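You operate a simulated robot arm through the tools that you are given. There is no shell and no other tool. Be economical: measure what you need, move in short steps, check, and stop when the job is done.

The job below is to be done with a simulated two-armed robot. You get a single attempt, and the scene is never put back.

## Task
Put one of the banded copper blanks from the machine end of the tool bench on top of the job carton there. Take the yellow peg block and put it on the top of the tool bench under the pegs. Put the black cap on the top of the tool bench under the pegs. Stack the steel bracket that says "seat" from the steel bench top behind the trays on top of the steel bracket marked "lamp". Fetch the green bracket and set it in the large carton. Put the long carton on the steel bench top beside the vise away on the top of the packing bench. Put the purple bracket on the top of the wooden bench away on the steel bench top behind the trays. Open the drier lid. The order is free. Set down upright: green bracket, purple bracket.

Only the result counts: the job must be done as asked and must still hold three seconds after the hand-in. Knocking over, shifting, dropping, spilling or breaking anything else fails it. Lids that push on must go on centred and level and be pressed home; caps that screw on are set level and turned clockwise until they are tight.

## Robot
Two 7-joint arms with two-finger parallel grippers on one trunk, on a base that drives. Base frame: it is fixed to the floor where the robot stands at the start and does not move with it; the origin is under the middle of the robot, x ahead of it, y to its left, z up; the surface under the hand at the start is at about z = 840. Readings come in mm, rad, newtons and seconds.
The left shoulder is at the start at [70, 163, 1220], the right one opposite. With the tool pointing down near the work surface each hand reaches from about 380 to 880 mm from the robot's upright axis, wherever it stands, measured 20 degrees to its own side. Places, roughly: banded copper blanks [1000, -250, 750]; black cap (5x5x3 cm) [800, 200, 900]; drier lid [1400, -3800, 900]; green bracket (7x4x6 cm) [-3400, 1000, 800]; job carton [750, 500, 1000]; large carton (20x15x8 cm) [-2300, 4200, 900]; long carton [-3500, 250, 750]; purple bracket (7x4x6 cm) [-7400, 1700, 800]; steel bench top behind the trays [-3300, 800, 800]; steel bracket [-3250, 750, 750]; top of the packing bench [-2000, 4200, 800]; top of the tool bench under the pegs [200, 1600, 800]; yellow peg block (4x4x5 cm) [800, 100, 900]. Payload 3.43 kg a hand.
The TCP of each hand is the grasp point between the finger pads, 34 mm short of the fingertips. In the tool frame z runs along the fingers and y along their closing line. The gripper opens to 128 mm. The fingers are 24 mm wide and 12 mm thick; the gripper's body (48 by 130 mm) begins 96 mm behind the TCP.
Orientation is that of the tool frame in the base frame, as a unit quaternion [x, y, z, w]. With the fingers straight down and closing along the base's y, the tool's x points along the base's -x, its y along +y and its z along -z.

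## Interface
- The arms move only by the tool play_rows. It takes "left_deltas", "right_deltas" or both (then of equal length, played together; a hand with none holds still); each is a list of rows, each a list of 3 entries, a list of its own where there are three numbers: the shift along the tool's x, y, z in mm, then the turn, a rotation vector about the tool's x, y, z in rad, then the finger opening in mm, from 0 to 128. In form: [[[dx, dy, dz], [wx, wy, wz], claw], ...]. A call has 1 to 8 rows; each row shifts and turns the commanded pose from where the row before left it, along the tool's axes as they then stand. A row lasts 0.2 s, in which the tool goes at most 50 mm and 0.15 rad; a call with a longer step from one row to the next is refused whole, and so is a gripper value outside its range. Where a pose cannot be reached the arm comes as near as it can. A force on the tool above 40 N (or 10 N above the force at the start of the call, whichever is more), or a blocked arm, ends the call early, and 0.2 s more pass. Each finger travels about 153 mm/s and halts on what it meets, pressing with about 36 N; the grip force reading is that of the motor and also rises with nothing between the fingers. The clock runs only during rows and for 0.2 s after the last one: add rows that do not move to give the fingers time. The reply holds the time, the measured pose of the TCP, the force on the tool along the base axes, the opening and the grip force, in the units named above and with some noise, with the torque about the TCP (base axes, N m) and any sound that the robot's microphone picked up.
- Cameras (640 x 400 px; columns grow to the right, rows downward): "scene" is now at [134.3, 24.2, 1445.6]; the picture's right is [0.29, -0.96, 0.00], its down [-0.58, -0.17, -0.80] and it looks along [0.76, 0.23, -0.61] (base axes); focal length 288 px, centre (320, 200). "left" rides on the left gripper at [76, 11, -160] in its tool frame; the picture's right is [-0.15, 0.99, 0.00], its down [-0.88, -0.13, -0.46] and it looks along [-0.45, -0.07, 0.89] (tool axes); focal length 234 px, centre (320, 200). "right" rides on the right gripper at [76, -11, -160] in its tool frame; the picture's right is [0.15, 0.99, 0.00], its down [-0.88, 0.13, -0.46] and it looks along [-0.45, 0.07, 0.89] (tool axes); focal length 234 px, centre (320, 200). There is no depth. A picture from a camera that has moved, and an enlarged one, comes with that camera's place and axes in the base frame and with its lens.
- capture(camera): a new picture of that camera. It takes no simulated time.
- move_column(by): slides the trunk up (or, below 0, down) by that many mm; the arms and the scene camera ride with it, the base frame stays. It gives what a move gives, with no picture.
- base_move(legs): drives the robot by 1 to 6 legs, each [ahead, left, turn to the left] in mm, mm and rad, along the robot's own axes; the way and the turn of a leg run together, so that a leg with both is an arc; at most 1500 mm and 3.142 rad a leg. The arms and the cameras ride along, it lands a little off, and it stops where it bumps. It gives what a move gives.
- head_to(pan, tilt): turns the head with the scene camera to pan (to the left, within 1.501 rad either way) and tilt (down, from -0.506 to 1.204), counted from straight ahead of the robot. It gives what a move gives.
- zoom(camera, box): a new picture of the part [left, top, right, bottom] of that camera's present view, enlarged. It takes no simulated time.
- close_job(): hands the job in; it is judged then, once.

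Work in short steps. Places have to be worked out from the pictures, the camera data and where the tool is seen: move nearer, look again, correct. Check each grasp and each placing, and mend what went wrong. You have 217 turns and 228 pictures in all, those below and enlarged ones among them. Open the grippers and draw the arms clear of the work before you hand the job in, unless the task says otherwise; then end with one line.

The tools are called after "Request:" as a command line: name --argument value ..., lists and objects as JSON in quotes. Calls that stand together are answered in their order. play_rows: Moves the arms, as the interface text tells. Its arguments: {"type":"object","properties":{"left_deltas":{"type":"array"},"right_deltas":{"type":"array"}},"required":[]} The other tools are called the same way: move_column (by) slides the trunk up or down; base_move (legs) drives the base; head_to (pan, tilt) turns the head that bears the scene camera; capture (camera) takes a picture; zoom (camera, box) takes an enlarged picture of a part of a camera's view; close_job () hands the job in.

At the start:

```text
clock: 0.0
left_tcp_pos: [549.5, 468.6, 1177.4]
left_ee_rot: [0.0, 1.0, 0.0, 0.0]
left_wrist_force: [-0.1, 0.8, 0.5]
left_torque: [0.03, -0.04, 0.0]
left_gripper_width: 128.0
left_grip_force: 0.0
right_tcp_pos: [698.8, -68.3, 1132.1]
right_ee_rot: [0.0, 1.0, 0.0, 0.0]
right_wrist_force: [-1.3, 0.4, -0.6]
right_torque: [-0.03, 0.01, -0.01]
right_gripper_width: 127.9
right_grip_force: 0.1
trunk travel left (down, up): [-700.0, 240.0]
robot x, y, heading: [-0.3, 0.2, -0.005]
head pan, tilt: [0.293, 0.651]
```

scene: 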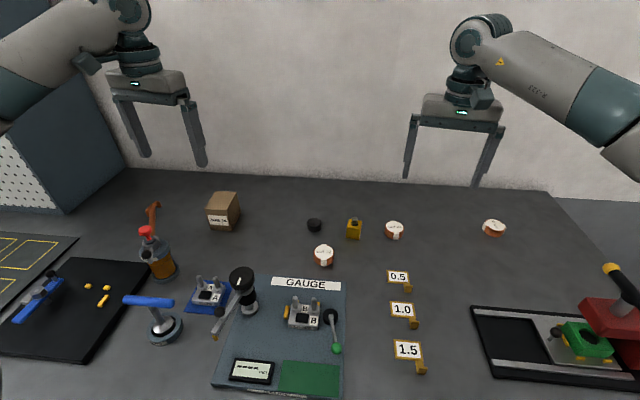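
right: 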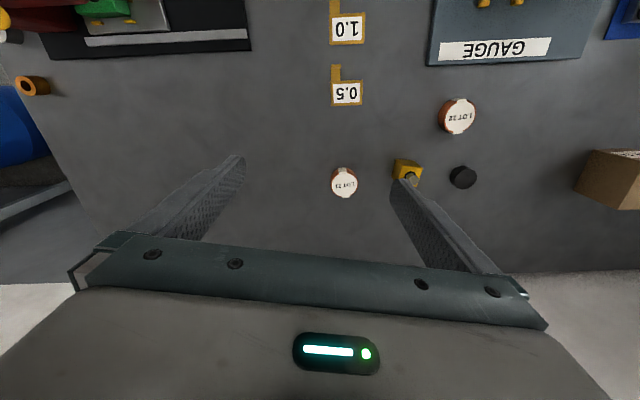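
left: 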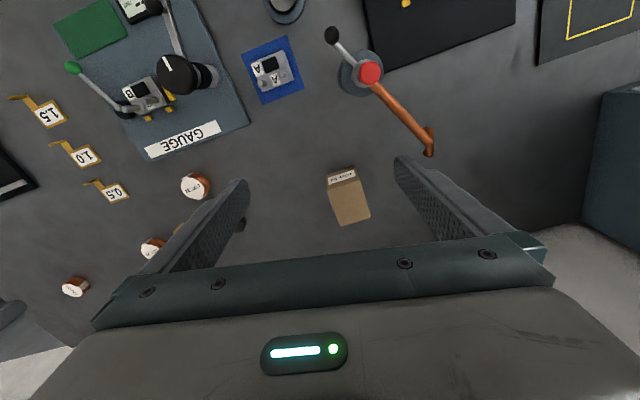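

I'll start with close looks at the small items on the bench in front of me.

Request:
zoom --camera "scene" --box '[190, 170, 350, 270]'

Request:
zoom --camera "scene" --box '[350, 180, 510, 280]'

```text
4.00 times, centred on (270, 220) of scene
camera zoom: at [134.3, 24.2, 1445.6], right [0.29, -0.96, 0.0], down [-0.58, -0.17, -0.8], along [0.76, 0.23, -0.61], focal length 1150 px, centre (520, 120)
```

zoom: 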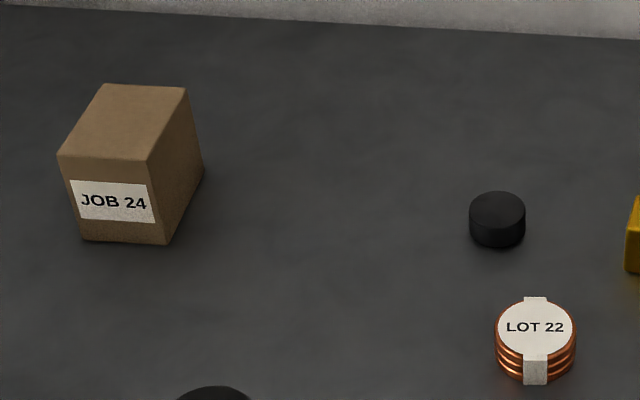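

```text
4.00 times, centred on (430, 230) of scene
camera zoom: at [134.3, 24.2, 1445.6], right [0.29, -0.96, 0.0], down [-0.58, -0.17, -0.8], along [0.76, 0.23, -0.61], focal length 1150 px, centre (-120, 80)
```

zoom: 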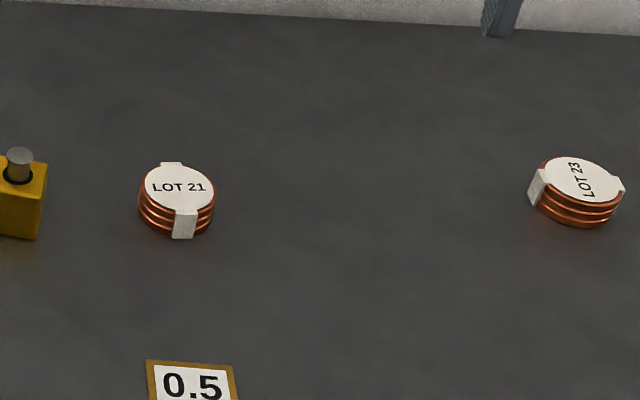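

The job carton is about [697, 504, top ~923], LOT 22 about [644, 169], the cap about [744, 227] and the peg block about [764, 110]. Next I turn the head left to see the peg area.

Request:
head_to --pan 1.3 --tilt 0.4

Request:
capture --camera "scene"

```text
clock: 1.3
left_tcp_pos: [550.4, 467.5, 1179.0]
left_ee_rot: [-0.001, 1.0, 0.0, 0.0]
left_wrist_force: [0.4, -0.8, 0.5]
left_torque: [-0.02, 0.0, 0.01]
left_gripper_width: 128.0
left_grip_force: 0.0
right_tcp_pos: [699.4, -68.8, 1132.3]
right_ee_rot: [0.0, 1.0, 0.001, 0.0]
right_wrist_force: [-0.2, 0.1, 0.7]
right_torque: [-0.01, 0.04, 0.03]
right_gripper_width: 128.2
right_grip_force: 0.1
trunk travel left (down, up): [-700.0, 240.0]
robot x, y, heading: [0.1, 0.4, 0.002]
head pan, tilt: [1.3, 0.4]
```

```text
222 pictures are left
camera scene: at [76.1, 88.4, 1468.2], right [0.96, -0.27, 0.0], down [-0.1, -0.38, -0.92], along [0.25, 0.89, -0.39], focal length 288 px, centre (320, 200)
```

scene: 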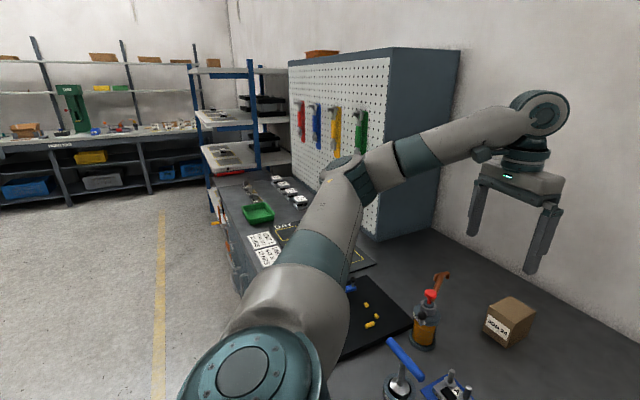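

The peg area is on the left end of this same bench. First the blank: I bring the left hand above LOT 22 and look with the wrist camera.

Request:
play_rows --left_deltas '[[[-11.7, -37.3, 22.3], [0, 0, 0], 128], [[-11.7, -37.3, 22.3], [0, 0, 0], 128], [[-11.7, -37.3, 22.3], [0, 0, 0], 128], [[-11.7, -37.3, 22.3], [0, 0, 0], 128], [[-11.7, -37.3, 22.3], [0, 0, 0], 128], [[-11.7, -37.3, 22.3], [0, 0, 0], 128], [[-11.7, -37.3, 22.3], [0, 0, 0], 100], [[-11.7, -37.3, 22.3], [0, 0, 0], 100]]'

Request:
capture --camera "left"

Request:
head_to --pan 0.4 --tilt 0.65

Request:
capture --camera "scene"

```text
clock: 3.1
left_tcp_pos: [643.4, 168.9, 996.3]
left_ee_rot: [-0.002, 1.0, 0.001, 0.0]
left_wrist_force: [0.0, -0.5, 0.9]
left_torque: [0.01, 0.05, -0.01]
left_gripper_width: 99.9
left_grip_force: 0.1
right_tcp_pos: [700.3, -70.5, 1131.7]
right_ee_rot: [-0.001, 1.0, 0.001, 0.0]
right_wrist_force: [0.0, -0.7, -0.9]
right_torque: [0.06, 0.01, -0.03]
right_gripper_width: 127.9
right_grip_force: 0.0
trunk travel left (down, up): [-700.0, 240.0]
robot x, y, heading: [-0.3, -2.6, 0.002]
head pan, tilt: [1.3, 0.4]
```

```text
221 pictures are left
camera left: at [566.9, 180.3, 1154.1], right [0.15, 0.99, 0.0], down [0.88, -0.13, 0.45], along [0.45, -0.07, -0.89], focal length 234 px, centre (320, 200)
```

left: 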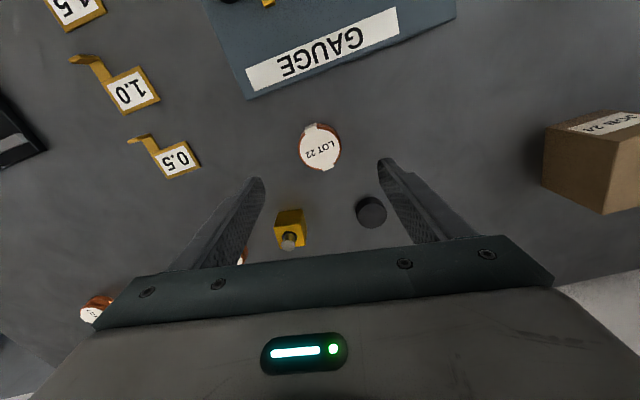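

```text
clock: 4.3
left_tcp_pos: [643.9, 170.8, 997.1]
left_ee_rot: [-0.001, 1.0, 0.0, 0.0]
left_wrist_force: [-0.2, -0.4, -0.2]
left_torque: [-0.01, 0.01, 0.0]
left_gripper_width: 99.9
left_grip_force: 0.1
right_tcp_pos: [699.1, -69.1, 1131.4]
right_ee_rot: [0.0, 1.0, 0.001, 0.0]
right_wrist_force: [0.4, -0.7, -1.1]
right_torque: [0.02, 0.03, -0.02]
right_gripper_width: 128.0
right_grip_force: 0.0
trunk travel left (down, up): [-700.0, 240.0]
robot x, y, heading: [1.4, -0.0, -0.001]
head pan, tilt: [0.4, 0.649]
```

```text
220 pictures are left
camera scene: at [131.2, 33.0, 1445.7], right [0.39, -0.92, 0.0], down [-0.56, -0.24, -0.8], along [0.73, 0.31, -0.6], focal length 288 px, centre (320, 200)
```

scene: 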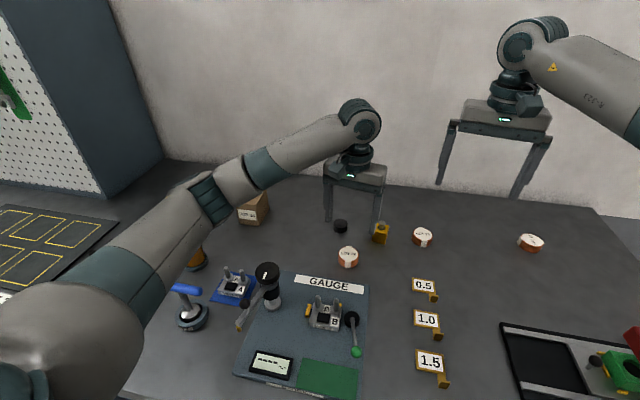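

The wrist view puts LOT 22 at about [640, 168], agreeing with the scene view. I lower around it and close.

Request:
play_rows --left_deltas '[[[3, -2, 40], [0, 0, 0], 90], [[0, 0, 40], [0, 0, 0], 90], [[0, 0, 25], [0, 0, 0], 90], [[0, 0, 12], [0, 0, 0], 90], [[0, 0, 0], [0, 0, 0], 20], [[0, 0, 0], [0, 0, 0], 20], [[0, 0, 0], [0, 0, 0], 20]]'

Request:
capture --camera "left"

```text
clock: 5.9
left_tcp_pos: [639.4, 167.5, 880.9]
left_ee_rot: [0.0, 1.0, 0.0, -0.001]
left_wrist_force: [-0.6, -0.3, 0.7]
left_torque: [0.0, 0.01, 0.01]
left_gripper_width: 54.9
left_grip_force: 35.8
right_tcp_pos: [699.8, -68.8, 1132.8]
right_ee_rot: [-0.001, 1.0, -0.001, -0.001]
right_wrist_force: [-0.2, 0.4, 1.0]
right_torque: [-0.04, 0.01, 0.02]
right_gripper_width: 128.1
right_grip_force: 0.1
trunk travel left (down, up): [-700.0, 240.0]
robot x, y, heading: [-0.5, 2.6, -0.004]
head pan, tilt: [0.4, 0.649]
```

```text
219 pictures are left
camera left: at [563.1, 178.9, 1039.0], right [0.15, 0.99, 0.0], down [0.88, -0.13, 0.46], along [0.45, -0.07, -0.89], focal length 234 px, centre (320, 200)
```

left: 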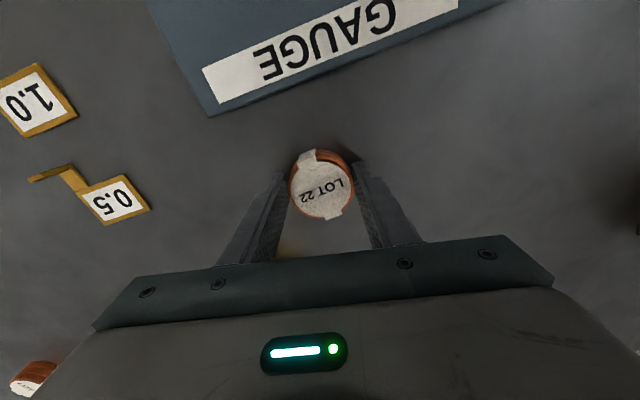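

The blank is gripped (54.9 mm). I lift it and carry it above the carton, then look.

Request:
play_rows --left_deltas '[[[0, 0, -45], [0, 0, 0], 20], [[0, 0, -45], [0, 0, 0], 20], [[0, 0, -45], [0, 0, 0], 20]]'

Request:
play_rows --left_deltas '[[[-7, 40, 0], [0, 0, 0], 20], [[-7, 42, 0], [0, 0, 0], 20], [[-7, 42, 0], [0, 0, 0], 20], [[-7, 42, 0], [0, 0, 0], 20], [[-7, 42, 0], [0, 0, 0], 20], [[-7, 42, 0], [0, 0, 0], 20], [[-7, 42, 0], [0, 0, 0], 20], [[-7, 40, 0], [0, 0, 0], 20]]'

Request:
capture --camera "left"

Request:
zoom --camera "scene" --box '[160, 110, 400, 260]'

```text
clock: 6.7
left_tcp_pos: [639.3, 166.9, 1017.7]
left_ee_rot: [-0.001, 1.0, 0.0, 0.0]
left_wrist_force: [-0.6, -0.7, -1.6]
left_torque: [-0.01, -0.02, -0.02]
left_gripper_width: 54.8
left_grip_force: 36.5
right_tcp_pos: [698.1, -69.5, 1132.9]
right_ee_rot: [0.0, 1.0, -0.001, 0.001]
right_wrist_force: [-0.9, 1.1, 0.4]
right_torque: [0.0, 0.0, 0.02]
right_gripper_width: 128.1
right_grip_force: 0.1
trunk travel left (down, up): [-700.0, 240.0]
robot x, y, heading: [-0.3, 1.4, -0.001]
head pan, tilt: [0.4, 0.649]
```

```text
clock: 8.5
left_tcp_pos: [698.2, 501.1, 1016.4]
left_ee_rot: [0.001, 1.0, 0.0, -0.001]
left_wrist_force: [-0.2, 1.0, -1.5]
left_torque: [-0.04, 0.03, -0.02]
left_gripper_width: 54.8
left_grip_force: 36.0
right_tcp_pos: [700.0, -67.3, 1131.4]
right_ee_rot: [0.0, 1.0, 0.0, -0.001]
right_wrist_force: [0.4, 0.8, -0.2]
right_torque: [-0.03, 0.01, 0.0]
right_gripper_width: 128.0
right_grip_force: 0.0
trunk travel left (down, up): [-700.0, 240.0]
robot x, y, heading: [-4.0, 2.3, 0.001]
head pan, tilt: [0.4, 0.649]
```

```text
218 pictures are left
camera left: at [621.0, 512.7, 1174.4], right [0.15, 0.99, 0.0], down [0.88, -0.13, 0.46], along [0.45, -0.07, -0.89], focal length 234 px, centre (320, 200)
```

left: 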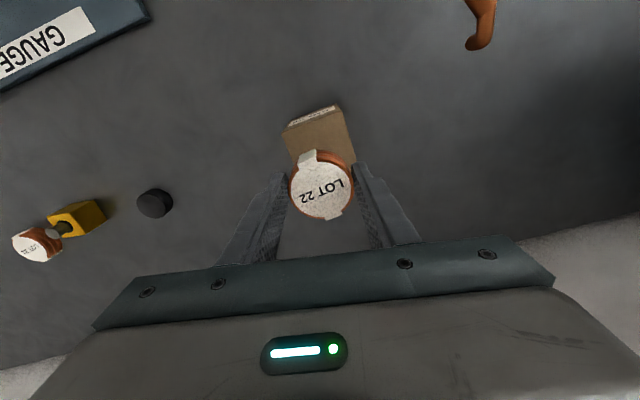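

```text
2.67 times, centred on (280, 185) of scene
camera zoom: at [131.8, 33.8, 1445.6], right [0.39, -0.92, 0.0], down [-0.56, -0.24, -0.8], along [0.73, 0.31, -0.61], focal length 767 px, centre (427, 240)
```

zoom: 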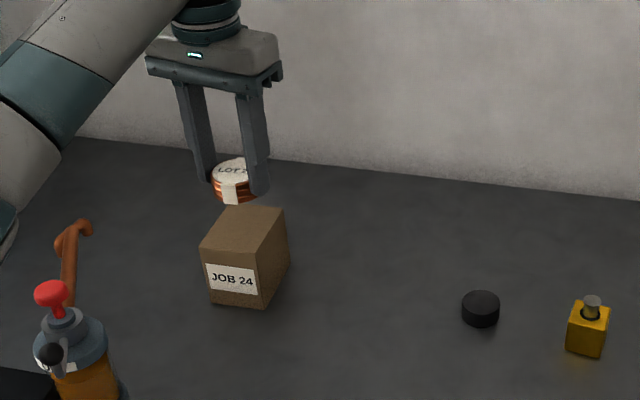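

The carton's top centre works out near [696, 498], which is almost under the hand. I lower most of the way, then feel for contact.

Request:
play_rows --left_deltas '[[[1, -3, 30], [0, 0, 0], 20], [[0, 0, 14], [0, 0, 0], 20], [[0, 0, 0], [0, 0, 0], 20]]'

Request:
zoom --camera "scene" --box '[200, 140, 296, 200]'

```text
clock: 9.3
left_tcp_pos: [696.3, 496.8, 973.9]
left_ee_rot: [0.001, 1.0, 0.001, 0.0]
left_wrist_force: [0.4, 0.4, -1.0]
left_torque: [-0.01, 0.03, 0.0]
left_gripper_width: 55.1
left_grip_force: 36.0
right_tcp_pos: [699.4, -69.1, 1133.0]
right_ee_rot: [0.0, 1.0, 0.001, 0.001]
right_wrist_force: [-0.1, 0.0, 0.8]
right_torque: [0.0, 0.01, 0.01]
right_gripper_width: 127.9
right_grip_force: 0.0
trunk travel left (down, up): [-700.0, 240.0]
robot x, y, heading: [1.7, -3.4, 0.004]
head pan, tilt: [0.4, 0.649]
```

```text
6.67 times, centred on (248, 170) of scene
camera zoom: at [131.3, 32.7, 1445.7], right [0.39, -0.92, 0.0], down [-0.56, -0.24, -0.8], along [0.73, 0.31, -0.6], focal length 1916 px, centre (800, 400)
```

zoom: 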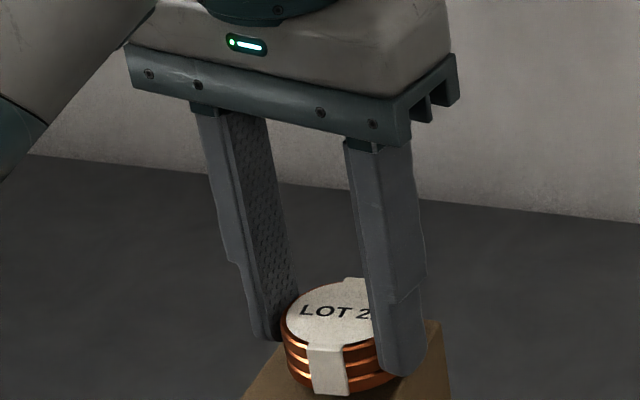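

Nearly there; I keep going down in small steps and watch the force.

Request:
play_rows --left_deltas '[[[0, 0, 3], [0, 0, 0], 20], [[0, 0, 3], [0, 0, 0], 20], [[0, 0, 2], [0, 0, 0], 20], [[0, 0, 0], [0, 0, 0], 20]]'

Request:
zoom --camera "scene" --box '[200, 150, 296, 210]'

```text
clock: 10.3
left_tcp_pos: [694.2, 497.7, 965.6]
left_ee_rot: [-0.001, 1.0, 0.0, 0.0]
left_wrist_force: [1.5, 2.1, 3.5]
left_torque: [0.06, 0.03, -0.05]
left_gripper_width: 54.7
left_grip_force: 36.1
right_tcp_pos: [699.2, -68.8, 1132.6]
right_ee_rot: [0.0, 1.0, 0.001, -0.001]
right_wrist_force: [-0.2, 0.2, 0.0]
right_torque: [0.02, -0.02, -0.02]
right_gripper_width: 128.1
right_grip_force: 0.0
trunk travel left (down, up): [-700.0, 240.0]
robot x, y, heading: [-5.3, -6.7, 0.001]
head pan, tilt: [0.4, 0.649]
```

```text
6.67 times, centred on (248, 180) of scene
camera zoom: at [131.0, 32.6, 1445.8], right [0.39, -0.92, 0.0], down [-0.56, -0.24, -0.8], along [0.73, 0.31, -0.6], focal length 1916 px, centre (800, 333)
```

zoom: 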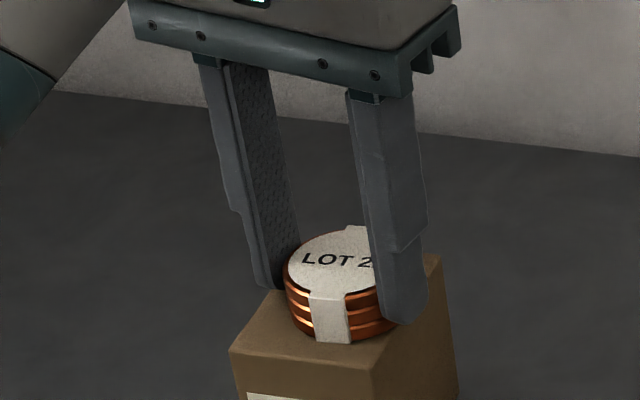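

There's light contact, and the blank rests on the carton top. I release and rise.

Request:
play_rows --left_deltas '[[[0, 0, 0], [0, 0, 0], 62], [[0, 0, 0], [0, 0, 0], 75], [[0, 0, 0], [0, 0, 0], 75], [[0, 0, -30], [0, 0, 0], 75], [[0, 0, -45], [0, 0, 0], 90], [[0, 0, -45], [0, 0, 0], 100]]'

Request:
zoom --camera "scene" --box '[200, 140, 400, 265]'

```text
clock: 11.7
left_tcp_pos: [695.5, 495.7, 1085.8]
left_ee_rot: [-0.001, 1.0, 0.0, 0.001]
left_wrist_force: [-0.8, -0.3, -0.2]
left_torque: [0.05, -0.04, -0.02]
left_gripper_width: 100.2
left_grip_force: 0.0
right_tcp_pos: [700.1, -68.8, 1132.7]
right_ee_rot: [0.0, 1.0, 0.001, 0.0]
right_wrist_force: [0.0, 0.1, -0.7]
right_torque: [0.0, -0.03, -0.01]
right_gripper_width: 128.0
right_grip_force: 0.0
trunk travel left (down, up): [-700.0, 240.0]
robot x, y, heading: [-1.2, -0.9, -0.002]
head pan, tilt: [0.4, 0.649]
```

```text
3.20 times, centred on (300, 202) of scene
camera zoom: at [130.4, 32.1, 1445.7], right [0.39, -0.92, 0.0], down [-0.56, -0.23, -0.8], along [0.73, 0.31, -0.6], focal length 920 px, centre (384, 192)
```

zoom: 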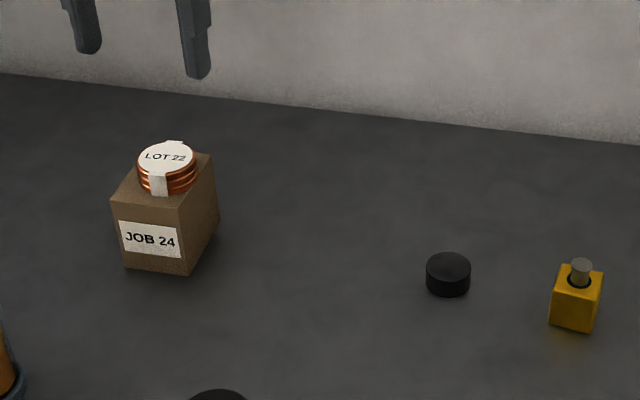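

The blank is on the carton. Now the right hand goes above the yellow peg block, at about [766, 110].

Request:
play_rows --right_deltas '[[[-12, 30, 20], [0, 0, 0], 90], [[-12, 30, 20], [0, 0, 0], 90], [[-12, 30, 20], [0, 0, 0], 90], [[-12, 30, 20], [0, 0, 0], 90], [[-12, 30, 20], [0, 0, 0], 90], [[-6, 30, 20], [0, 0, 0], 90]]'

Request:
capture --camera "right"

```text
clock: 13.1
left_tcp_pos: [695.4, 496.8, 1085.4]
left_ee_rot: [-0.001, 1.0, 0.0, 0.0]
left_wrist_force: [0.6, -0.2, -0.9]
left_torque: [0.04, -0.01, 0.01]
left_gripper_width: 99.9
left_grip_force: 0.1
right_tcp_pos: [761.5, 92.7, 1027.9]
right_ee_rot: [0.0, 1.0, 0.0, 0.0]
right_wrist_force: [-0.8, -0.5, 0.6]
right_torque: [0.01, -0.01, -0.03]
right_gripper_width: 90.1
right_grip_force: 0.0
right hand out of reach, approached as far as the arm can: row 6
trunk travel left (down, up): [-700.0, 240.0]
robot x, y, heading: [1.2, -1.9, 0.003]
head pan, tilt: [0.4, 0.649]
```

```text
213 pictures are left
camera right: at [685.5, 80.6, 1187.5], right [-0.15, 0.99, 0.0], down [0.88, 0.13, 0.46], along [0.45, 0.07, -0.89], focal length 234 px, centre (320, 200)
```

right: 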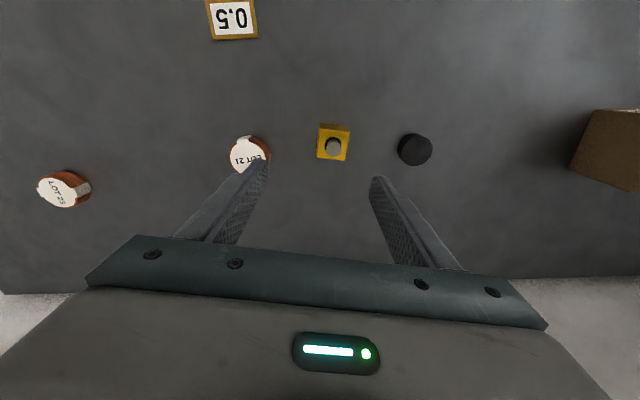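

The right arm is at its limit across the middle. The block reads at [762, 110], aligned with the axes, so I shift the base left along the bench.

Request:
base_move --legs '[[0, 160, 0]]'

Request:
capture --camera "right"

```text
clock: 14.5
left_tcp_pos: [692.7, 630.3, 1087.3]
left_ee_rot: [0.012, 1.0, 0.001, 0.001]
left_wrist_force: [0.4, -0.5, 0.3]
left_torque: [0.04, -0.02, -0.02]
left_gripper_width: 99.9
left_grip_force: 0.0
right_tcp_pos: [750.3, 224.2, 1028.3]
right_ee_rot: [0.013, 1.0, 0.001, 0.001]
right_wrist_force: [0.3, -0.6, 0.5]
right_torque: [0.02, -0.02, 0.03]
right_gripper_width: 89.8
right_grip_force: 0.1
trunk travel left (down, up): [-700.0, 240.0]
robot x, y, heading: [-13.7, 150.1, -0.025]
head pan, tilt: [0.4, 0.649]
```

```text
212 pictures are left
camera right: at [672.9, 213.7, 1188.7], right [-0.12, 0.99, 0.0], down [0.88, 0.11, 0.46], along [0.45, 0.06, -0.89], focal length 234 px, centre (320, 200)
```

right: 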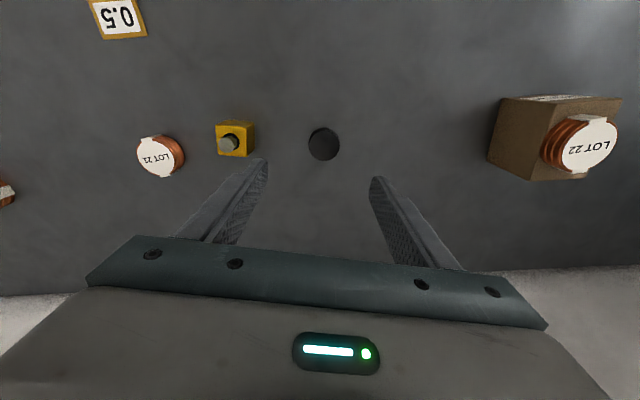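

Now the right hand moves to (762, 110) and goes part of the way down over the block.

Request:
play_rows --right_deltas '[[[-5, -38, 0], [0, 0, 0], 90], [[-5, -38, 0], [0, 0, 0], 90], [[-5, -38, 0], [0, 0, 0], 90], [[0, 0, 40], [0, 0, 0], 90], [[0, 0, 40], [0, 0, 0], 90], [[0, 0, 0], [0, 0, 0], 90]]'

Request:
capture --camera "right"

```text
clock: 15.9
left_tcp_pos: [694.3, 631.5, 1084.4]
left_ee_rot: [0.011, 1.0, 0.0, 0.0]
left_wrist_force: [0.6, -0.5, 0.0]
left_torque: [0.01, 0.0, -0.02]
left_gripper_width: 99.9
left_grip_force: 0.0
right_tcp_pos: [762.0, 111.5, 947.8]
right_ee_rot: [0.012, 1.0, -0.001, 0.0]
right_wrist_force: [-0.2, -0.1, -0.2]
right_torque: [-0.01, -0.02, -0.01]
right_gripper_width: 89.9
right_grip_force: 0.1
trunk travel left (down, up): [-700.0, 240.0]
robot x, y, heading: [-13.6, 153.5, -0.029]
head pan, tilt: [0.4, 0.649]
```

```text
211 pictures are left
camera right: at [686.2, 100.9, 1108.9], right [-0.12, 0.99, 0.0], down [0.88, 0.11, 0.46], along [0.45, 0.06, -0.89], focal length 234 px, centre (320, 200)
```

right: 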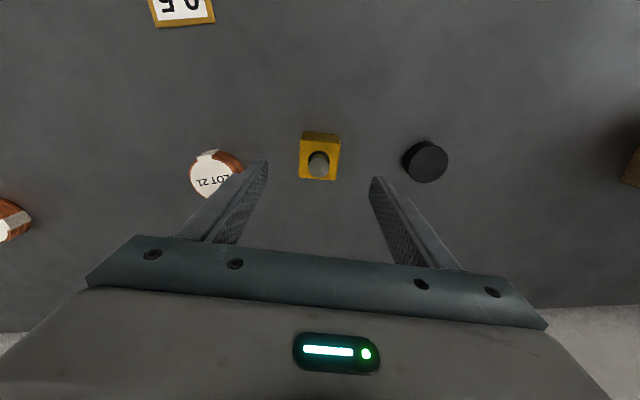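

The block is centred within about 4 mm. I descend and grip it.

Request:
play_rows --right_deltas '[[[3, -1, 40], [0, 0, 0], 90], [[0, 0, 24], [0, 0, 0], 90], [[0, 0, 0], [0, 0, 0], 20], [[0, 0, 0], [0, 0, 0], 20], [[0, 0, 0], [0, 0, 0], 20]]'

Request:
capture --camera "right"

```text
clock: 17.1
left_tcp_pos: [693.9, 632.1, 1085.4]
left_ee_rot: [0.012, 1.0, 0.0, 0.0]
left_wrist_force: [-0.6, -0.8, 0.2]
left_torque: [0.01, 0.02, 0.0]
left_gripper_width: 100.1
left_grip_force: 0.1
right_tcp_pos: [759.4, 110.9, 883.7]
right_ee_rot: [0.013, 1.0, 0.0, 0.0]
right_wrist_force: [-0.4, 0.8, -0.3]
right_torque: [-0.01, -0.03, 0.02]
right_gripper_width: 39.5
right_grip_force: 36.2
trunk travel left (down, up): [-700.0, 240.0]
robot x, y, heading: [-14.4, 151.9, -0.023]
head pan, tilt: [0.4, 0.649]
```

```text
210 pictures are left
camera right: at [683.6, 100.5, 1043.8], right [-0.12, 0.99, 0.0], down [0.88, 0.11, 0.46], along [0.45, 0.06, -0.89], focal length 234 px, centre (320, 200)
```

right: 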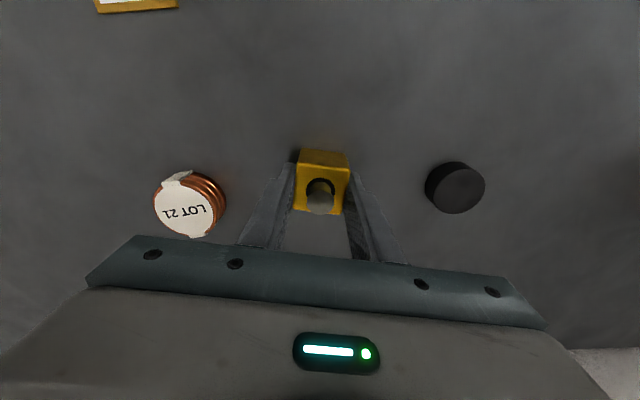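

Gripped at 39.5 mm. I lift the block and pull the right hand aside while the left heads for the cap.

Request:
play_rows --right_deltas '[[[0, 0, -45], [0, 0, 0], 20], [[0, 0, -45], [0, 0, 0], 20], [[0, 0, -45], [0, 0, 0], 20], [[0, -35, -30], [0, 0, 0], 20], [[0, -40, -20], [0, 0, 0], 20], [[0, -40, 0], [0, 0, 0], 20], [[0, -40, 0], [0, 0, 0], 20], [[0, 0, 0], [0, 0, 0], 20]]' --left_deltas '[[[0, -20, 0], [0, 0, 0], 90], [[-8, -45, 0], [0, 0, 0], 90], [[-8, -45, 0], [0, 0, 0], 90], [[-8, -45, 0], [0, 0, 0], 90], [[-8, -45, 0], [0, 0, 0], 90], [[-8, -45, 0], [0, 0, 0], 90], [[-8, -45, 0], [0, 0, 0], 90], [[-8, -45, 0], [0, 0, 0], 90]]'

Request:
play_rows --left_deltas '[[[-3, -35, 30], [0, 0, 0], 90], [[-3, -35, 40], [0, 0, 0], 90], [[0, 0, 40], [0, 0, 0], 90], [[0, 0, 0], [0, 0, 0], 90]]'

Request:
capture --camera "left"

```text
clock: 18.9
left_tcp_pos: [744.2, 296.7, 1083.9]
left_ee_rot: [0.011, 1.0, 0.0, -0.001]
left_wrist_force: [-0.3, 0.7, 0.8]
left_torque: [0.01, -0.03, -0.02]
left_gripper_width: 90.0
left_grip_force: 0.1
right_tcp_pos: [757.8, -45.1, 1066.8]
right_ee_rot: [0.013, 1.0, 0.0, 0.0]
right_wrist_force: [0.3, -1.4, -1.2]
right_torque: [0.01, 0.02, 0.0]
right_gripper_width: 39.3
right_grip_force: 36.8
trunk travel left (down, up): [-700.0, 240.0]
robot x, y, heading: [-13.4, 151.2, -0.026]
head pan, tilt: [0.4, 0.649]
```

```text
refused: row 2 steps farther than a row can; nothing moved
```

```text
209 pictures are left
camera left: at [667.9, 309.6, 1241.7], right [0.17, 0.99, 0.0], down [0.88, -0.15, 0.45], along [0.45, -0.08, -0.89], focal length 234 px, centre (320, 200)
```

left: 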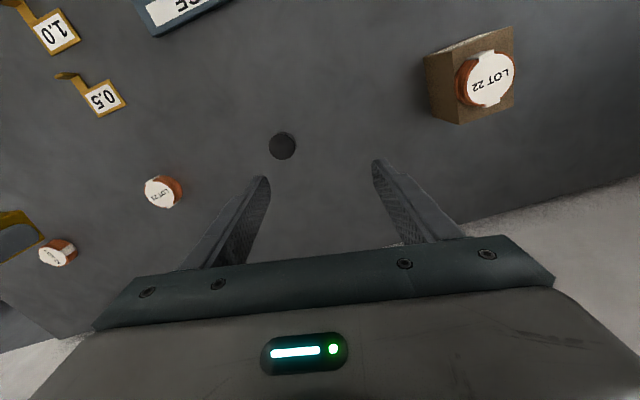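

The cap reads about (748, 229). I move over it in smaller steps.

Request:
play_rows --left_deltas '[[[-2, -34, 30], [0, 0, 0], 90], [[-2, -34, 30], [0, 0, 0], 90], [[0, 0, 45], [0, 0, 0], 90], [[0, 0, 25], [0, 0, 0], 90], [[0, 0, 0], [0, 0, 0], 90]]'

Request:
capture --camera "left"

```text
clock: 20.1
left_tcp_pos: [744.5, 228.4, 955.5]
left_ee_rot: [0.013, 1.0, 0.0, 0.0]
left_wrist_force: [-0.1, 0.0, -0.3]
left_torque: [-0.05, 0.0, -0.02]
left_gripper_width: 89.9
left_grip_force: 0.1
right_tcp_pos: [757.2, -46.0, 1068.2]
right_ee_rot: [0.012, 1.0, -0.001, 0.0]
right_wrist_force: [0.1, -0.4, -1.9]
right_torque: [-0.03, 0.01, -0.01]
right_gripper_width: 39.4
right_grip_force: 36.3
trunk travel left (down, up): [-700.0, 240.0]
robot x, y, heading: [-15.1, 150.0, -0.022]
head pan, tilt: [0.4, 0.649]
```

```text
208 pictures are left
camera left: at [668.5, 241.0, 1113.9], right [0.17, 0.99, 0.0], down [0.88, -0.15, 0.46], along [0.45, -0.08, -0.89], focal length 234 px, centre (320, 200)
```

left: 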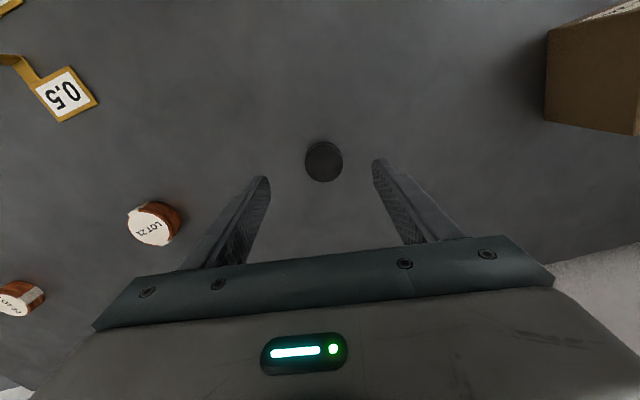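

It's centred within 3 mm, so I descend and grip the cap.

Request:
play_rows --left_deltas '[[[-3, 2, 40], [0, 0, 0], 90], [[0, 0, 36], [0, 0, 0], 90], [[0, 0, 0], [0, 0, 0], 20], [[0, 0, 0], [0, 0, 0], 20], [[0, 0, 0], [0, 0, 0], 20]]'

Request:
capture --camera "left"

```text
clock: 21.3
left_tcp_pos: [746.9, 228.6, 877.9]
left_ee_rot: [0.011, 1.0, -0.001, 0.0]
left_wrist_force: [0.4, -0.6, 1.7]
left_torque: [0.04, 0.01, -0.02]
left_gripper_width: 42.0
left_grip_force: 35.6
right_tcp_pos: [757.0, -46.0, 1067.9]
right_ee_rot: [0.011, 1.0, 0.001, 0.0]
right_wrist_force: [0.2, 1.0, -0.8]
right_torque: [-0.02, -0.02, 0.01]
right_gripper_width: 39.2
right_grip_force: 35.2
trunk travel left (down, up): [-700.0, 240.0]
robot x, y, heading: [-14.4, 149.7, -0.027]
head pan, tilt: [0.4, 0.649]
```

```text
207 pictures are left
camera left: at [670.9, 241.4, 1036.4], right [0.17, 0.99, 0.0], down [0.88, -0.15, 0.46], along [0.45, -0.08, -0.89], focal length 234 px, centre (320, 200)
```

left: 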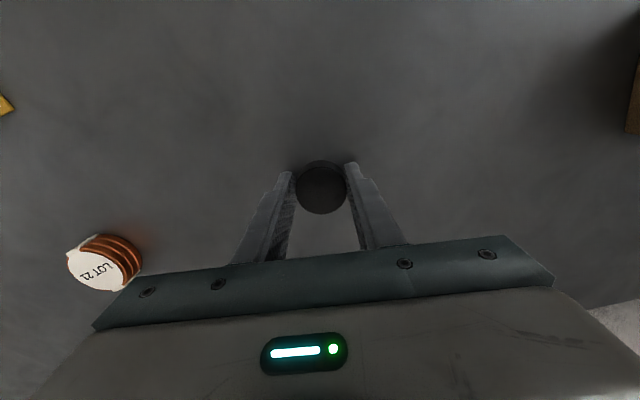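

The cap is gripped at 42 mm. I lift both hands high and draw them back toward the robot.

Request:
play_rows --left_deltas '[[[0, 0, -45], [0, 0, 0], 20], [[0, 0, -45], [0, 0, 0], 20], [[0, 0, -45], [0, 0, 0], 20], [[0, 5, -45], [0, 0, 0], 20], [[25, 5, -40], [0, 0, 0], 20], [[40, 10, -20], [0, 0, 0], 20], [[40, 20, 0], [0, 0, 0], 20], [[40, 20, 0], [0, 0, 0], 20]]' --right_deltas '[[[0, 0, -30], [0, 0, 0], 20], [[0, 0, -30], [0, 0, 0], 20], [[0, 0, -30], [0, 0, 0], 20], [[0, 0, 0], [0, 0, 0], 20], [[40, 0, 0], [0, 0, 0], 20], [[40, 0, 0], [0, 0, 0], 20], [[40, 0, 0], [0, 0, 0], 20], [[40, 0, 0], [0, 0, 0], 20]]'

Request:
head_to --pan 1.1 --tilt 0.6

Request:
capture --camera "scene"

```text
clock: 23.1
left_tcp_pos: [600.3, 294.1, 1123.7]
left_ee_rot: [0.012, 1.0, 0.0, 0.002]
left_wrist_force: [-1.0, -0.1, 0.2]
left_torque: [0.0, -0.06, -0.01]
left_gripper_width: 42.3
left_grip_force: 36.6
right_tcp_pos: [593.9, -40.2, 1159.1]
right_ee_rot: [0.013, 1.0, -0.001, 0.002]
right_wrist_force: [-0.3, -0.7, -1.1]
right_torque: [0.0, -0.03, 0.03]
right_gripper_width: 39.5
right_grip_force: 36.5
trunk travel left (down, up): [-700.0, 240.0]
robot x, y, heading: [-7.7, 149.0, -0.022]
head pan, tilt: [0.4, 0.649]
```

```text
clock: 24.2
left_tcp_pos: [602.3, 293.4, 1123.1]
left_ee_rot: [0.012, 1.0, 0.0, 0.0]
left_wrist_force: [0.1, -0.4, 0.1]
left_torque: [-0.01, 0.01, -0.02]
left_gripper_width: 42.4
left_grip_force: 36.4
right_tcp_pos: [597.0, -41.4, 1158.1]
right_ee_rot: [0.012, 1.0, 0.0, 0.0]
right_wrist_force: [-0.2, -0.2, -2.1]
right_torque: [-0.05, -0.03, 0.02]
right_gripper_width: 39.3
right_grip_force: 36.2
trunk travel left (down, up): [-700.0, 240.0]
robot x, y, heading: [-15.2, 147.2, -0.022]
head pan, tilt: [1.1, 0.6]
```

```text
206 pictures are left
camera scene: at [79.7, 227.2, 1450.1], right [0.88, -0.48, 0.0], down [-0.27, -0.5, -0.83], along [0.39, 0.73, -0.57], focal length 288 px, centre (320, 200)
```

scene: 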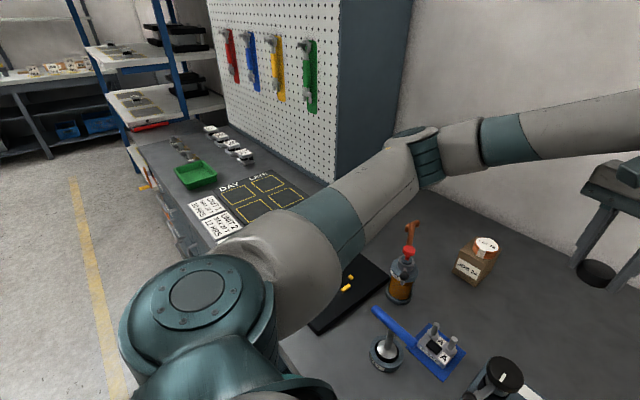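

Both items are held. The bench under the pegs has its front edge near x≈0 at y 1000–2000, so I back away first and then look.

Request:
base_move --legs '[[-450, 0, 0.02]]'

Request:
capture --camera "scene"

```text
clock: 26.9
left_tcp_pos: [137.6, 311.4, 1122.4]
left_ee_rot: [0.003, 1.0, 0.0, 0.0]
left_wrist_force: [0.3, 0.4, -0.8]
left_torque: [0.02, 0.02, -0.02]
left_gripper_width: 42.2
left_grip_force: 36.2
right_tcp_pos: [135.7, -23.9, 1157.0]
right_ee_rot: [0.004, 1.0, 0.0, 0.0]
right_wrist_force: [0.7, -0.1, -1.5]
right_torque: [0.0, -0.01, -0.01]
right_gripper_width: 39.5
right_grip_force: 36.1
trunk travel left (down, up): [-700.0, 240.0]
robot x, y, heading: [-475.8, 158.0, -0.014]
head pan, tilt: [1.1, 0.6]
```

```text
205 pictures are left
camera scene: at [-385.1, 236.0, 1449.9], right [0.89, -0.46, 0.0], down [-0.26, -0.5, -0.82], along [0.38, 0.73, -0.57], focal length 288 px, centre (320, 200)
```

scene: 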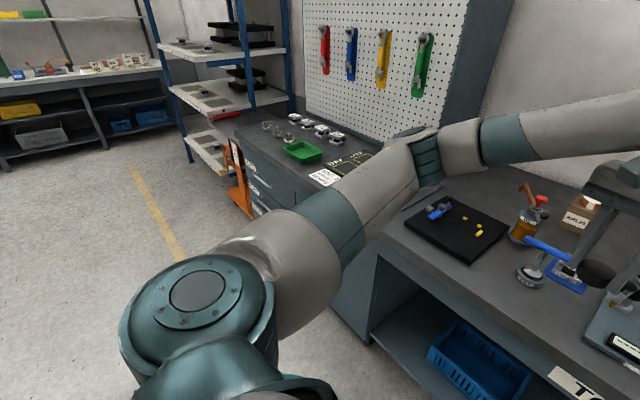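

The way left is clear. I drive along to face the peg section.

Request:
base_move --legs '[[0, 1150, 0]]'

Request:
head_to --pan 0.1 --tilt 0.6

Request:
capture --camera "scene"

```text
clock: 32.8
left_tcp_pos: [136.2, 1476.5, 1122.4]
left_ee_rot: [-0.004, 1.0, 0.0, 0.0]
left_wrist_force: [-0.2, 1.2, 1.0]
left_torque: [0.0, -0.01, 0.01]
left_gripper_width: 42.2
left_grip_force: 35.9
right_tcp_pos: [139.6, 1140.9, 1157.3]
right_ee_rot: [-0.002, 1.0, 0.0, 0.001]
right_wrist_force: [0.6, -0.3, -2.7]
right_torque: [-0.03, -0.01, 0.01]
right_gripper_width: 39.5
right_grip_force: 35.7
trunk travel left (down, up): [-700.0, 240.0]
robot x, y, heading: [-477.7, 1313.6, 0.006]
head pan, tilt: [1.1, 0.6]
```

```text
clock: 34.1
left_tcp_pos: [135.9, 1476.2, 1122.2]
left_ee_rot: [-0.003, 1.0, 0.0, 0.0]
left_wrist_force: [-0.1, 0.0, 0.1]
left_torque: [0.01, 0.01, 0.0]
left_gripper_width: 42.0
left_grip_force: 36.2
right_tcp_pos: [138.9, 1140.9, 1157.5]
right_ee_rot: [-0.004, 1.0, 0.0, 0.001]
right_wrist_force: [-0.7, -0.6, -2.0]
right_torque: [0.02, 0.0, -0.01]
right_gripper_width: 39.6
right_grip_force: 36.1
trunk travel left (down, up): [-700.0, 240.0]
robot x, y, heading: [-482.3, 1315.3, 0.004]
head pan, tilt: [0.099, 0.6]
```

```text
204 pictures are left
camera scene: at [-337.5, 1323.8, 1450.0], right [0.11, -0.99, 0.0], down [-0.56, -0.06, -0.82], along [0.82, 0.09, -0.57], focal length 288 px, centre (320, 200)
```

scene: 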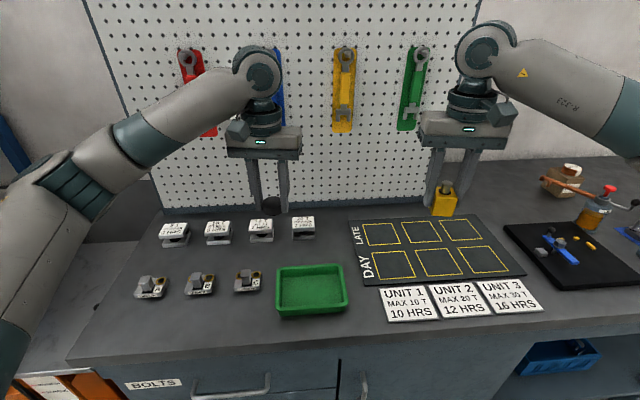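

There's a clear strip on the bench front-left of the green tray (x≈0, y 1540–1850). I shift left 200 mm to set both items there.

Request:
base_move --legs '[[0, 200, 0]]'

Request:
capture --camera "scene"

```text
clock: 35.7
left_tcp_pos: [132.7, 1671.6, 1122.0]
left_ee_rot: [-0.003, 1.0, 0.0, 0.0]
left_wrist_force: [-0.1, -0.1, -0.4]
left_torque: [0.04, -0.02, 0.03]
left_gripper_width: 42.5
left_grip_force: 35.7
right_tcp_pos: [137.8, 1339.7, 1157.5]
right_ee_rot: [-0.002, 1.0, 0.0, 0.0]
right_wrist_force: [-0.5, -1.1, -3.5]
right_torque: [0.01, -0.06, 0.0]
right_gripper_width: 39.5
right_grip_force: 36.2
trunk travel left (down, up): [-700.0, 240.0]
robot x, y, heading: [-476.4, 1515.2, 0.004]
head pan, tilt: [0.099, 0.6]
```

```text
203 pictures are left
camera scene: at [-338.9, 1521.2, 1450.0], right [0.11, -0.99, 0.0], down [-0.56, -0.06, -0.82], along [0.82, 0.09, -0.57], focal length 288 px, centre (320, 200)
```

scene: 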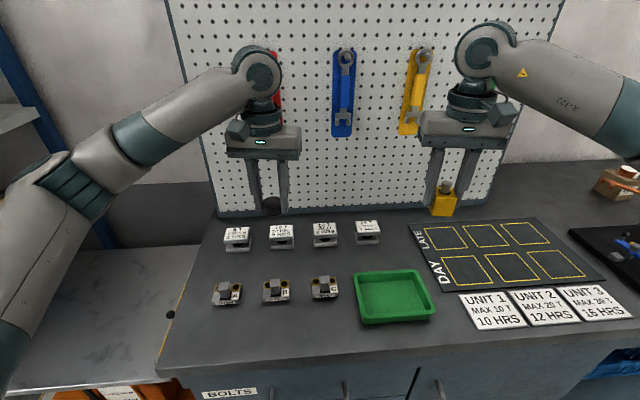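

The strip between the switches (x≈84) and the front edge (x≈-37) is clear. The left hand takes the cap to (22, 1740) and lowers it.

Request:
play_rows --left_deltas '[[[37, 23, 0], [0, 0, 0], 20], [[37, 23, 0], [0, 0, 0], 20], [[37, 22, 0], [0, 0, 0], 20], [[0, 0, 44], [0, 0, 0], 20], [[0, 0, 44], [0, 0, 0], 20], [[0, 0, 44], [0, 0, 0], 20], [[0, 0, 44], [0, 0, 0], 20], [[0, 0, 40], [0, 0, 0], 20]]'

Request:
capture --camera "scene"

Request:
capture --camera "left"

```text
clock: 37.5
left_tcp_pos: [22.3, 1741.3, 906.1]
left_ee_rot: [-0.003, 1.0, 0.0, 0.0]
left_wrist_force: [0.3, 0.6, -1.3]
left_torque: [-0.01, 0.01, -0.01]
left_gripper_width: 42.3
left_grip_force: 35.6
right_tcp_pos: [136.4, 1340.1, 1156.1]
right_ee_rot: [-0.002, 1.0, 0.0, -0.001]
right_wrist_force: [-0.2, 0.6, -2.1]
right_torque: [-0.04, -0.02, 0.01]
right_gripper_width: 39.5
right_grip_force: 35.9
trunk travel left (down, up): [-700.0, 240.0]
robot x, y, heading: [-478.5, 1509.6, 0.004]
head pan, tilt: [0.099, 0.6]
```

```text
202 pictures are left
camera scene: at [-338.9, 1522.7, 1450.0], right [0.11, -0.99, 0.0], down [-0.56, -0.06, -0.82], along [0.82, 0.09, -0.57], focal length 288 px, centre (320, 200)
```

scene: 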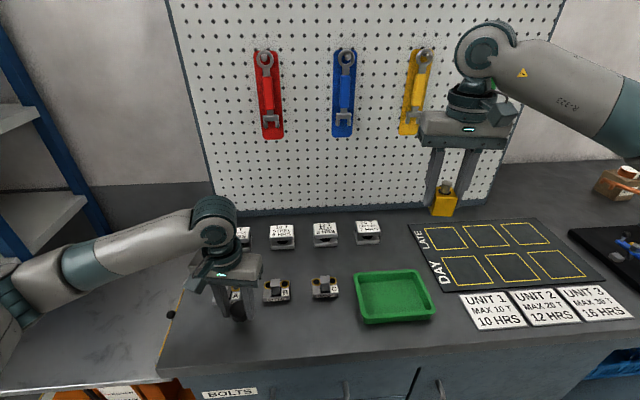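

```text
201 pictures are left
camera left: at [-54.4, 1753.0, 1064.2], right [0.14, 0.99, 0.0], down [0.88, -0.12, 0.46], along [0.45, -0.06, -0.89], focal length 234 px, centre (320, 200)
```

left: 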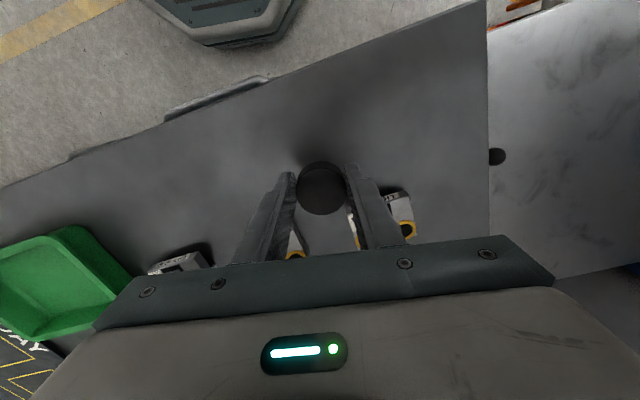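

The cap clears the switches and the edge. I lower to contact and release.

Request:
play_rows --left_deltas '[[[0, 0, 20], [0, 0, 0], 20], [[0, 0, 4], [0, 0, 0], 20], [[0, 0, 3], [0, 0, 0], 20], [[0, 0, 0], [0, 0, 0], 20]]'

```text
clock: 38.5
left_tcp_pos: [23.1, 1741.9, 879.7]
left_ee_rot: [-0.004, 1.0, 0.0, 0.0]
left_wrist_force: [0.1, -0.8, 0.1]
left_torque: [-0.02, 0.01, 0.0]
left_gripper_width: 42.4
left_grip_force: 35.8
right_tcp_pos: [138.0, 1338.6, 1158.1]
right_ee_rot: [-0.002, 1.0, 0.0, 0.0]
right_wrist_force: [-0.4, -0.4, -2.2]
right_torque: [-0.03, 0.02, 0.03]
right_gripper_width: 39.5
right_grip_force: 36.3
trunk travel left (down, up): [-700.0, 240.0]
robot x, y, heading: [-478.0, 1514.0, 0.003]
head pan, tilt: [0.099, 0.6]
```

No contact yet, so I take two millimetres more, release, and rise.

Request:
play_rows --left_deltas '[[[0, 0, 2], [0, 0, 0], 20], [[0, 0, 1], [0, 0, 0], 20], [[0, 0, 0], [0, 0, 0], 50], [[0, 0, 0], [0, 0, 0], 66], [[0, 0, 0], [0, 0, 0], 66], [[0, 0, -45], [0, 0, 0], 66], [[0, 0, -45], [0, 0, 0], 70], [[0, 0, -45], [0, 0, 0], 70]]'

Request:
play_rows --left_deltas '[[[0, 15, -45], [0, 0, 0], 70], [[0, 15, -45], [0, 0, 0], 70], [[0, 15, -30], [0, 0, 0], 70], [[0, 15, 0], [0, 0, 0], 70], [[0, 0, 0], [0, 0, 0], 70], [[0, 0, 0], [0, 0, 0], 70]]' --right_deltas '[[[19, 38, 0], [0, 0, 0], 20], [[19, 38, 0], [0, 0, 0], 20], [[19, 38, 0], [0, 0, 0], 20], [[19, 38, 0], [0, 0, 0], 20], [[19, 38, 0], [0, 0, 0], 20], [[19, 38, 0], [0, 0, 0], 20]]'

Request:
capture --camera "scene"

```text
clock: 40.3
left_tcp_pos: [20.3, 1741.2, 1012.8]
left_ee_rot: [-0.004, 1.0, 0.0, -0.001]
left_wrist_force: [-0.3, -0.5, 0.2]
left_torque: [0.0, -0.04, -0.03]
left_gripper_width: 70.1
left_grip_force: 0.0
right_tcp_pos: [136.4, 1338.0, 1157.0]
right_ee_rot: [-0.002, 1.0, 0.0, 0.0]
right_wrist_force: [-0.7, -0.3, -1.9]
right_torque: [-0.03, -0.01, -0.02]
right_gripper_width: 39.6
right_grip_force: 36.0
trunk travel left (down, up): [-700.0, 240.0]
robot x, y, heading: [-482.8, 1514.7, 0.013]
head pan, tilt: [0.099, 0.6]
```

```text
clock: 41.7
left_tcp_pos: [21.1, 1803.3, 1130.3]
left_ee_rot: [-0.003, 1.0, -0.001, 0.0]
left_wrist_force: [-0.7, 1.0, 0.7]
left_torque: [-0.02, 0.02, 0.02]
left_gripper_width: 70.0
left_grip_force: 0.1
right_tcp_pos: [21.1, 1569.0, 1157.3]
right_ee_rot: [-0.002, 1.0, -0.001, -0.001]
right_wrist_force: [-0.5, -0.1, -1.8]
right_torque: [-0.03, -0.03, -0.03]
right_gripper_width: 39.6
right_grip_force: 35.8
trunk travel left (down, up): [-700.0, 240.0]
robot x, y, heading: [-479.3, 1513.3, 0.009]
head pan, tilt: [0.099, 0.6]
```

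```text
200 pictures are left
camera scene: at [-339.5, 1524.5, 1450.0], right [0.11, -0.99, 0.0], down [-0.56, -0.06, -0.82], along [0.82, 0.09, -0.57], focal length 288 px, centre (320, 200)
```

scene: 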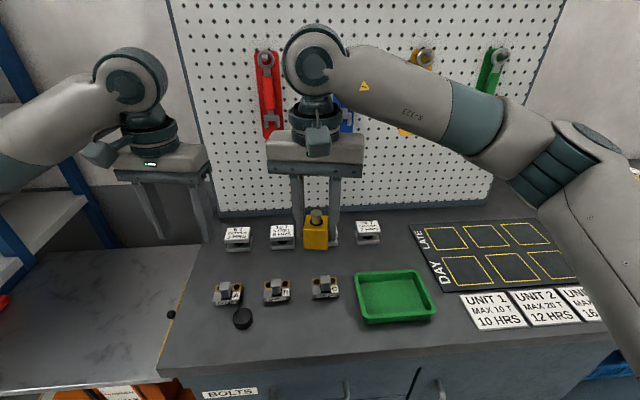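

The cap stands well. I lower the yellow block at (21, 1569).

Request:
play_rows --right_deltas '[[[0, 0, 45], [0, 0, 0], 20], [[0, 0, 45], [0, 0, 0], 20], [[0, 0, 45], [0, 0, 0], 20], [[0, 0, 45], [0, 0, 0], 20], [[0, 0, 45], [0, 0, 0], 20], [[0, 0, 30], [0, 0, 0], 20], [[0, 0, 10], [0, 0, 0], 20], [[0, 0, 0], [0, 0, 0], 20]]'

Request:
play_rows --right_deltas '[[[0, 0, 4], [0, 0, 0], 20], [[0, 0, 2], [0, 0, 0], 20], [[0, 0, 2], [0, 0, 0], 20], [[0, 0, 0], [0, 0, 0], 20]]'

```text
clock: 43.5
left_tcp_pos: [22.1, 1800.4, 1130.9]
left_ee_rot: [-0.003, 1.0, 0.002, -0.001]
left_wrist_force: [0.1, -0.1, 0.0]
left_torque: [0.04, 0.02, 0.03]
left_gripper_width: 70.0
left_grip_force: 0.1
right_tcp_pos: [20.6, 1567.2, 893.8]
right_ee_rot: [-0.002, 1.0, 0.0, 0.001]
right_wrist_force: [0.6, 0.5, -2.4]
right_torque: [-0.02, 0.02, 0.0]
right_gripper_width: 39.3
right_grip_force: 36.5
trunk travel left (down, up): [-700.0, 240.0]
robot x, y, heading: [-481.2, 1510.4, 0.001]
head pan, tilt: [0.099, 0.6]
```

```text
clock: 44.5
left_tcp_pos: [21.5, 1801.0, 1131.0]
left_ee_rot: [-0.003, 1.0, 0.0, 0.0]
left_wrist_force: [-0.1, 0.7, -0.4]
left_torque: [0.0, 0.01, 0.03]
left_gripper_width: 70.1
left_grip_force: 0.2
right_tcp_pos: [23.3, 1566.4, 883.9]
right_ee_rot: [-0.003, 1.0, 0.0, 0.001]
right_wrist_force: [0.4, 0.6, -2.4]
right_torque: [0.01, -0.01, -0.01]
right_gripper_width: 39.5
right_grip_force: 36.3
trunk travel left (down, up): [-700.0, 240.0]
robot x, y, heading: [-476.7, 1508.7, 0.009]
head pan, tilt: [0.099, 0.6]
```

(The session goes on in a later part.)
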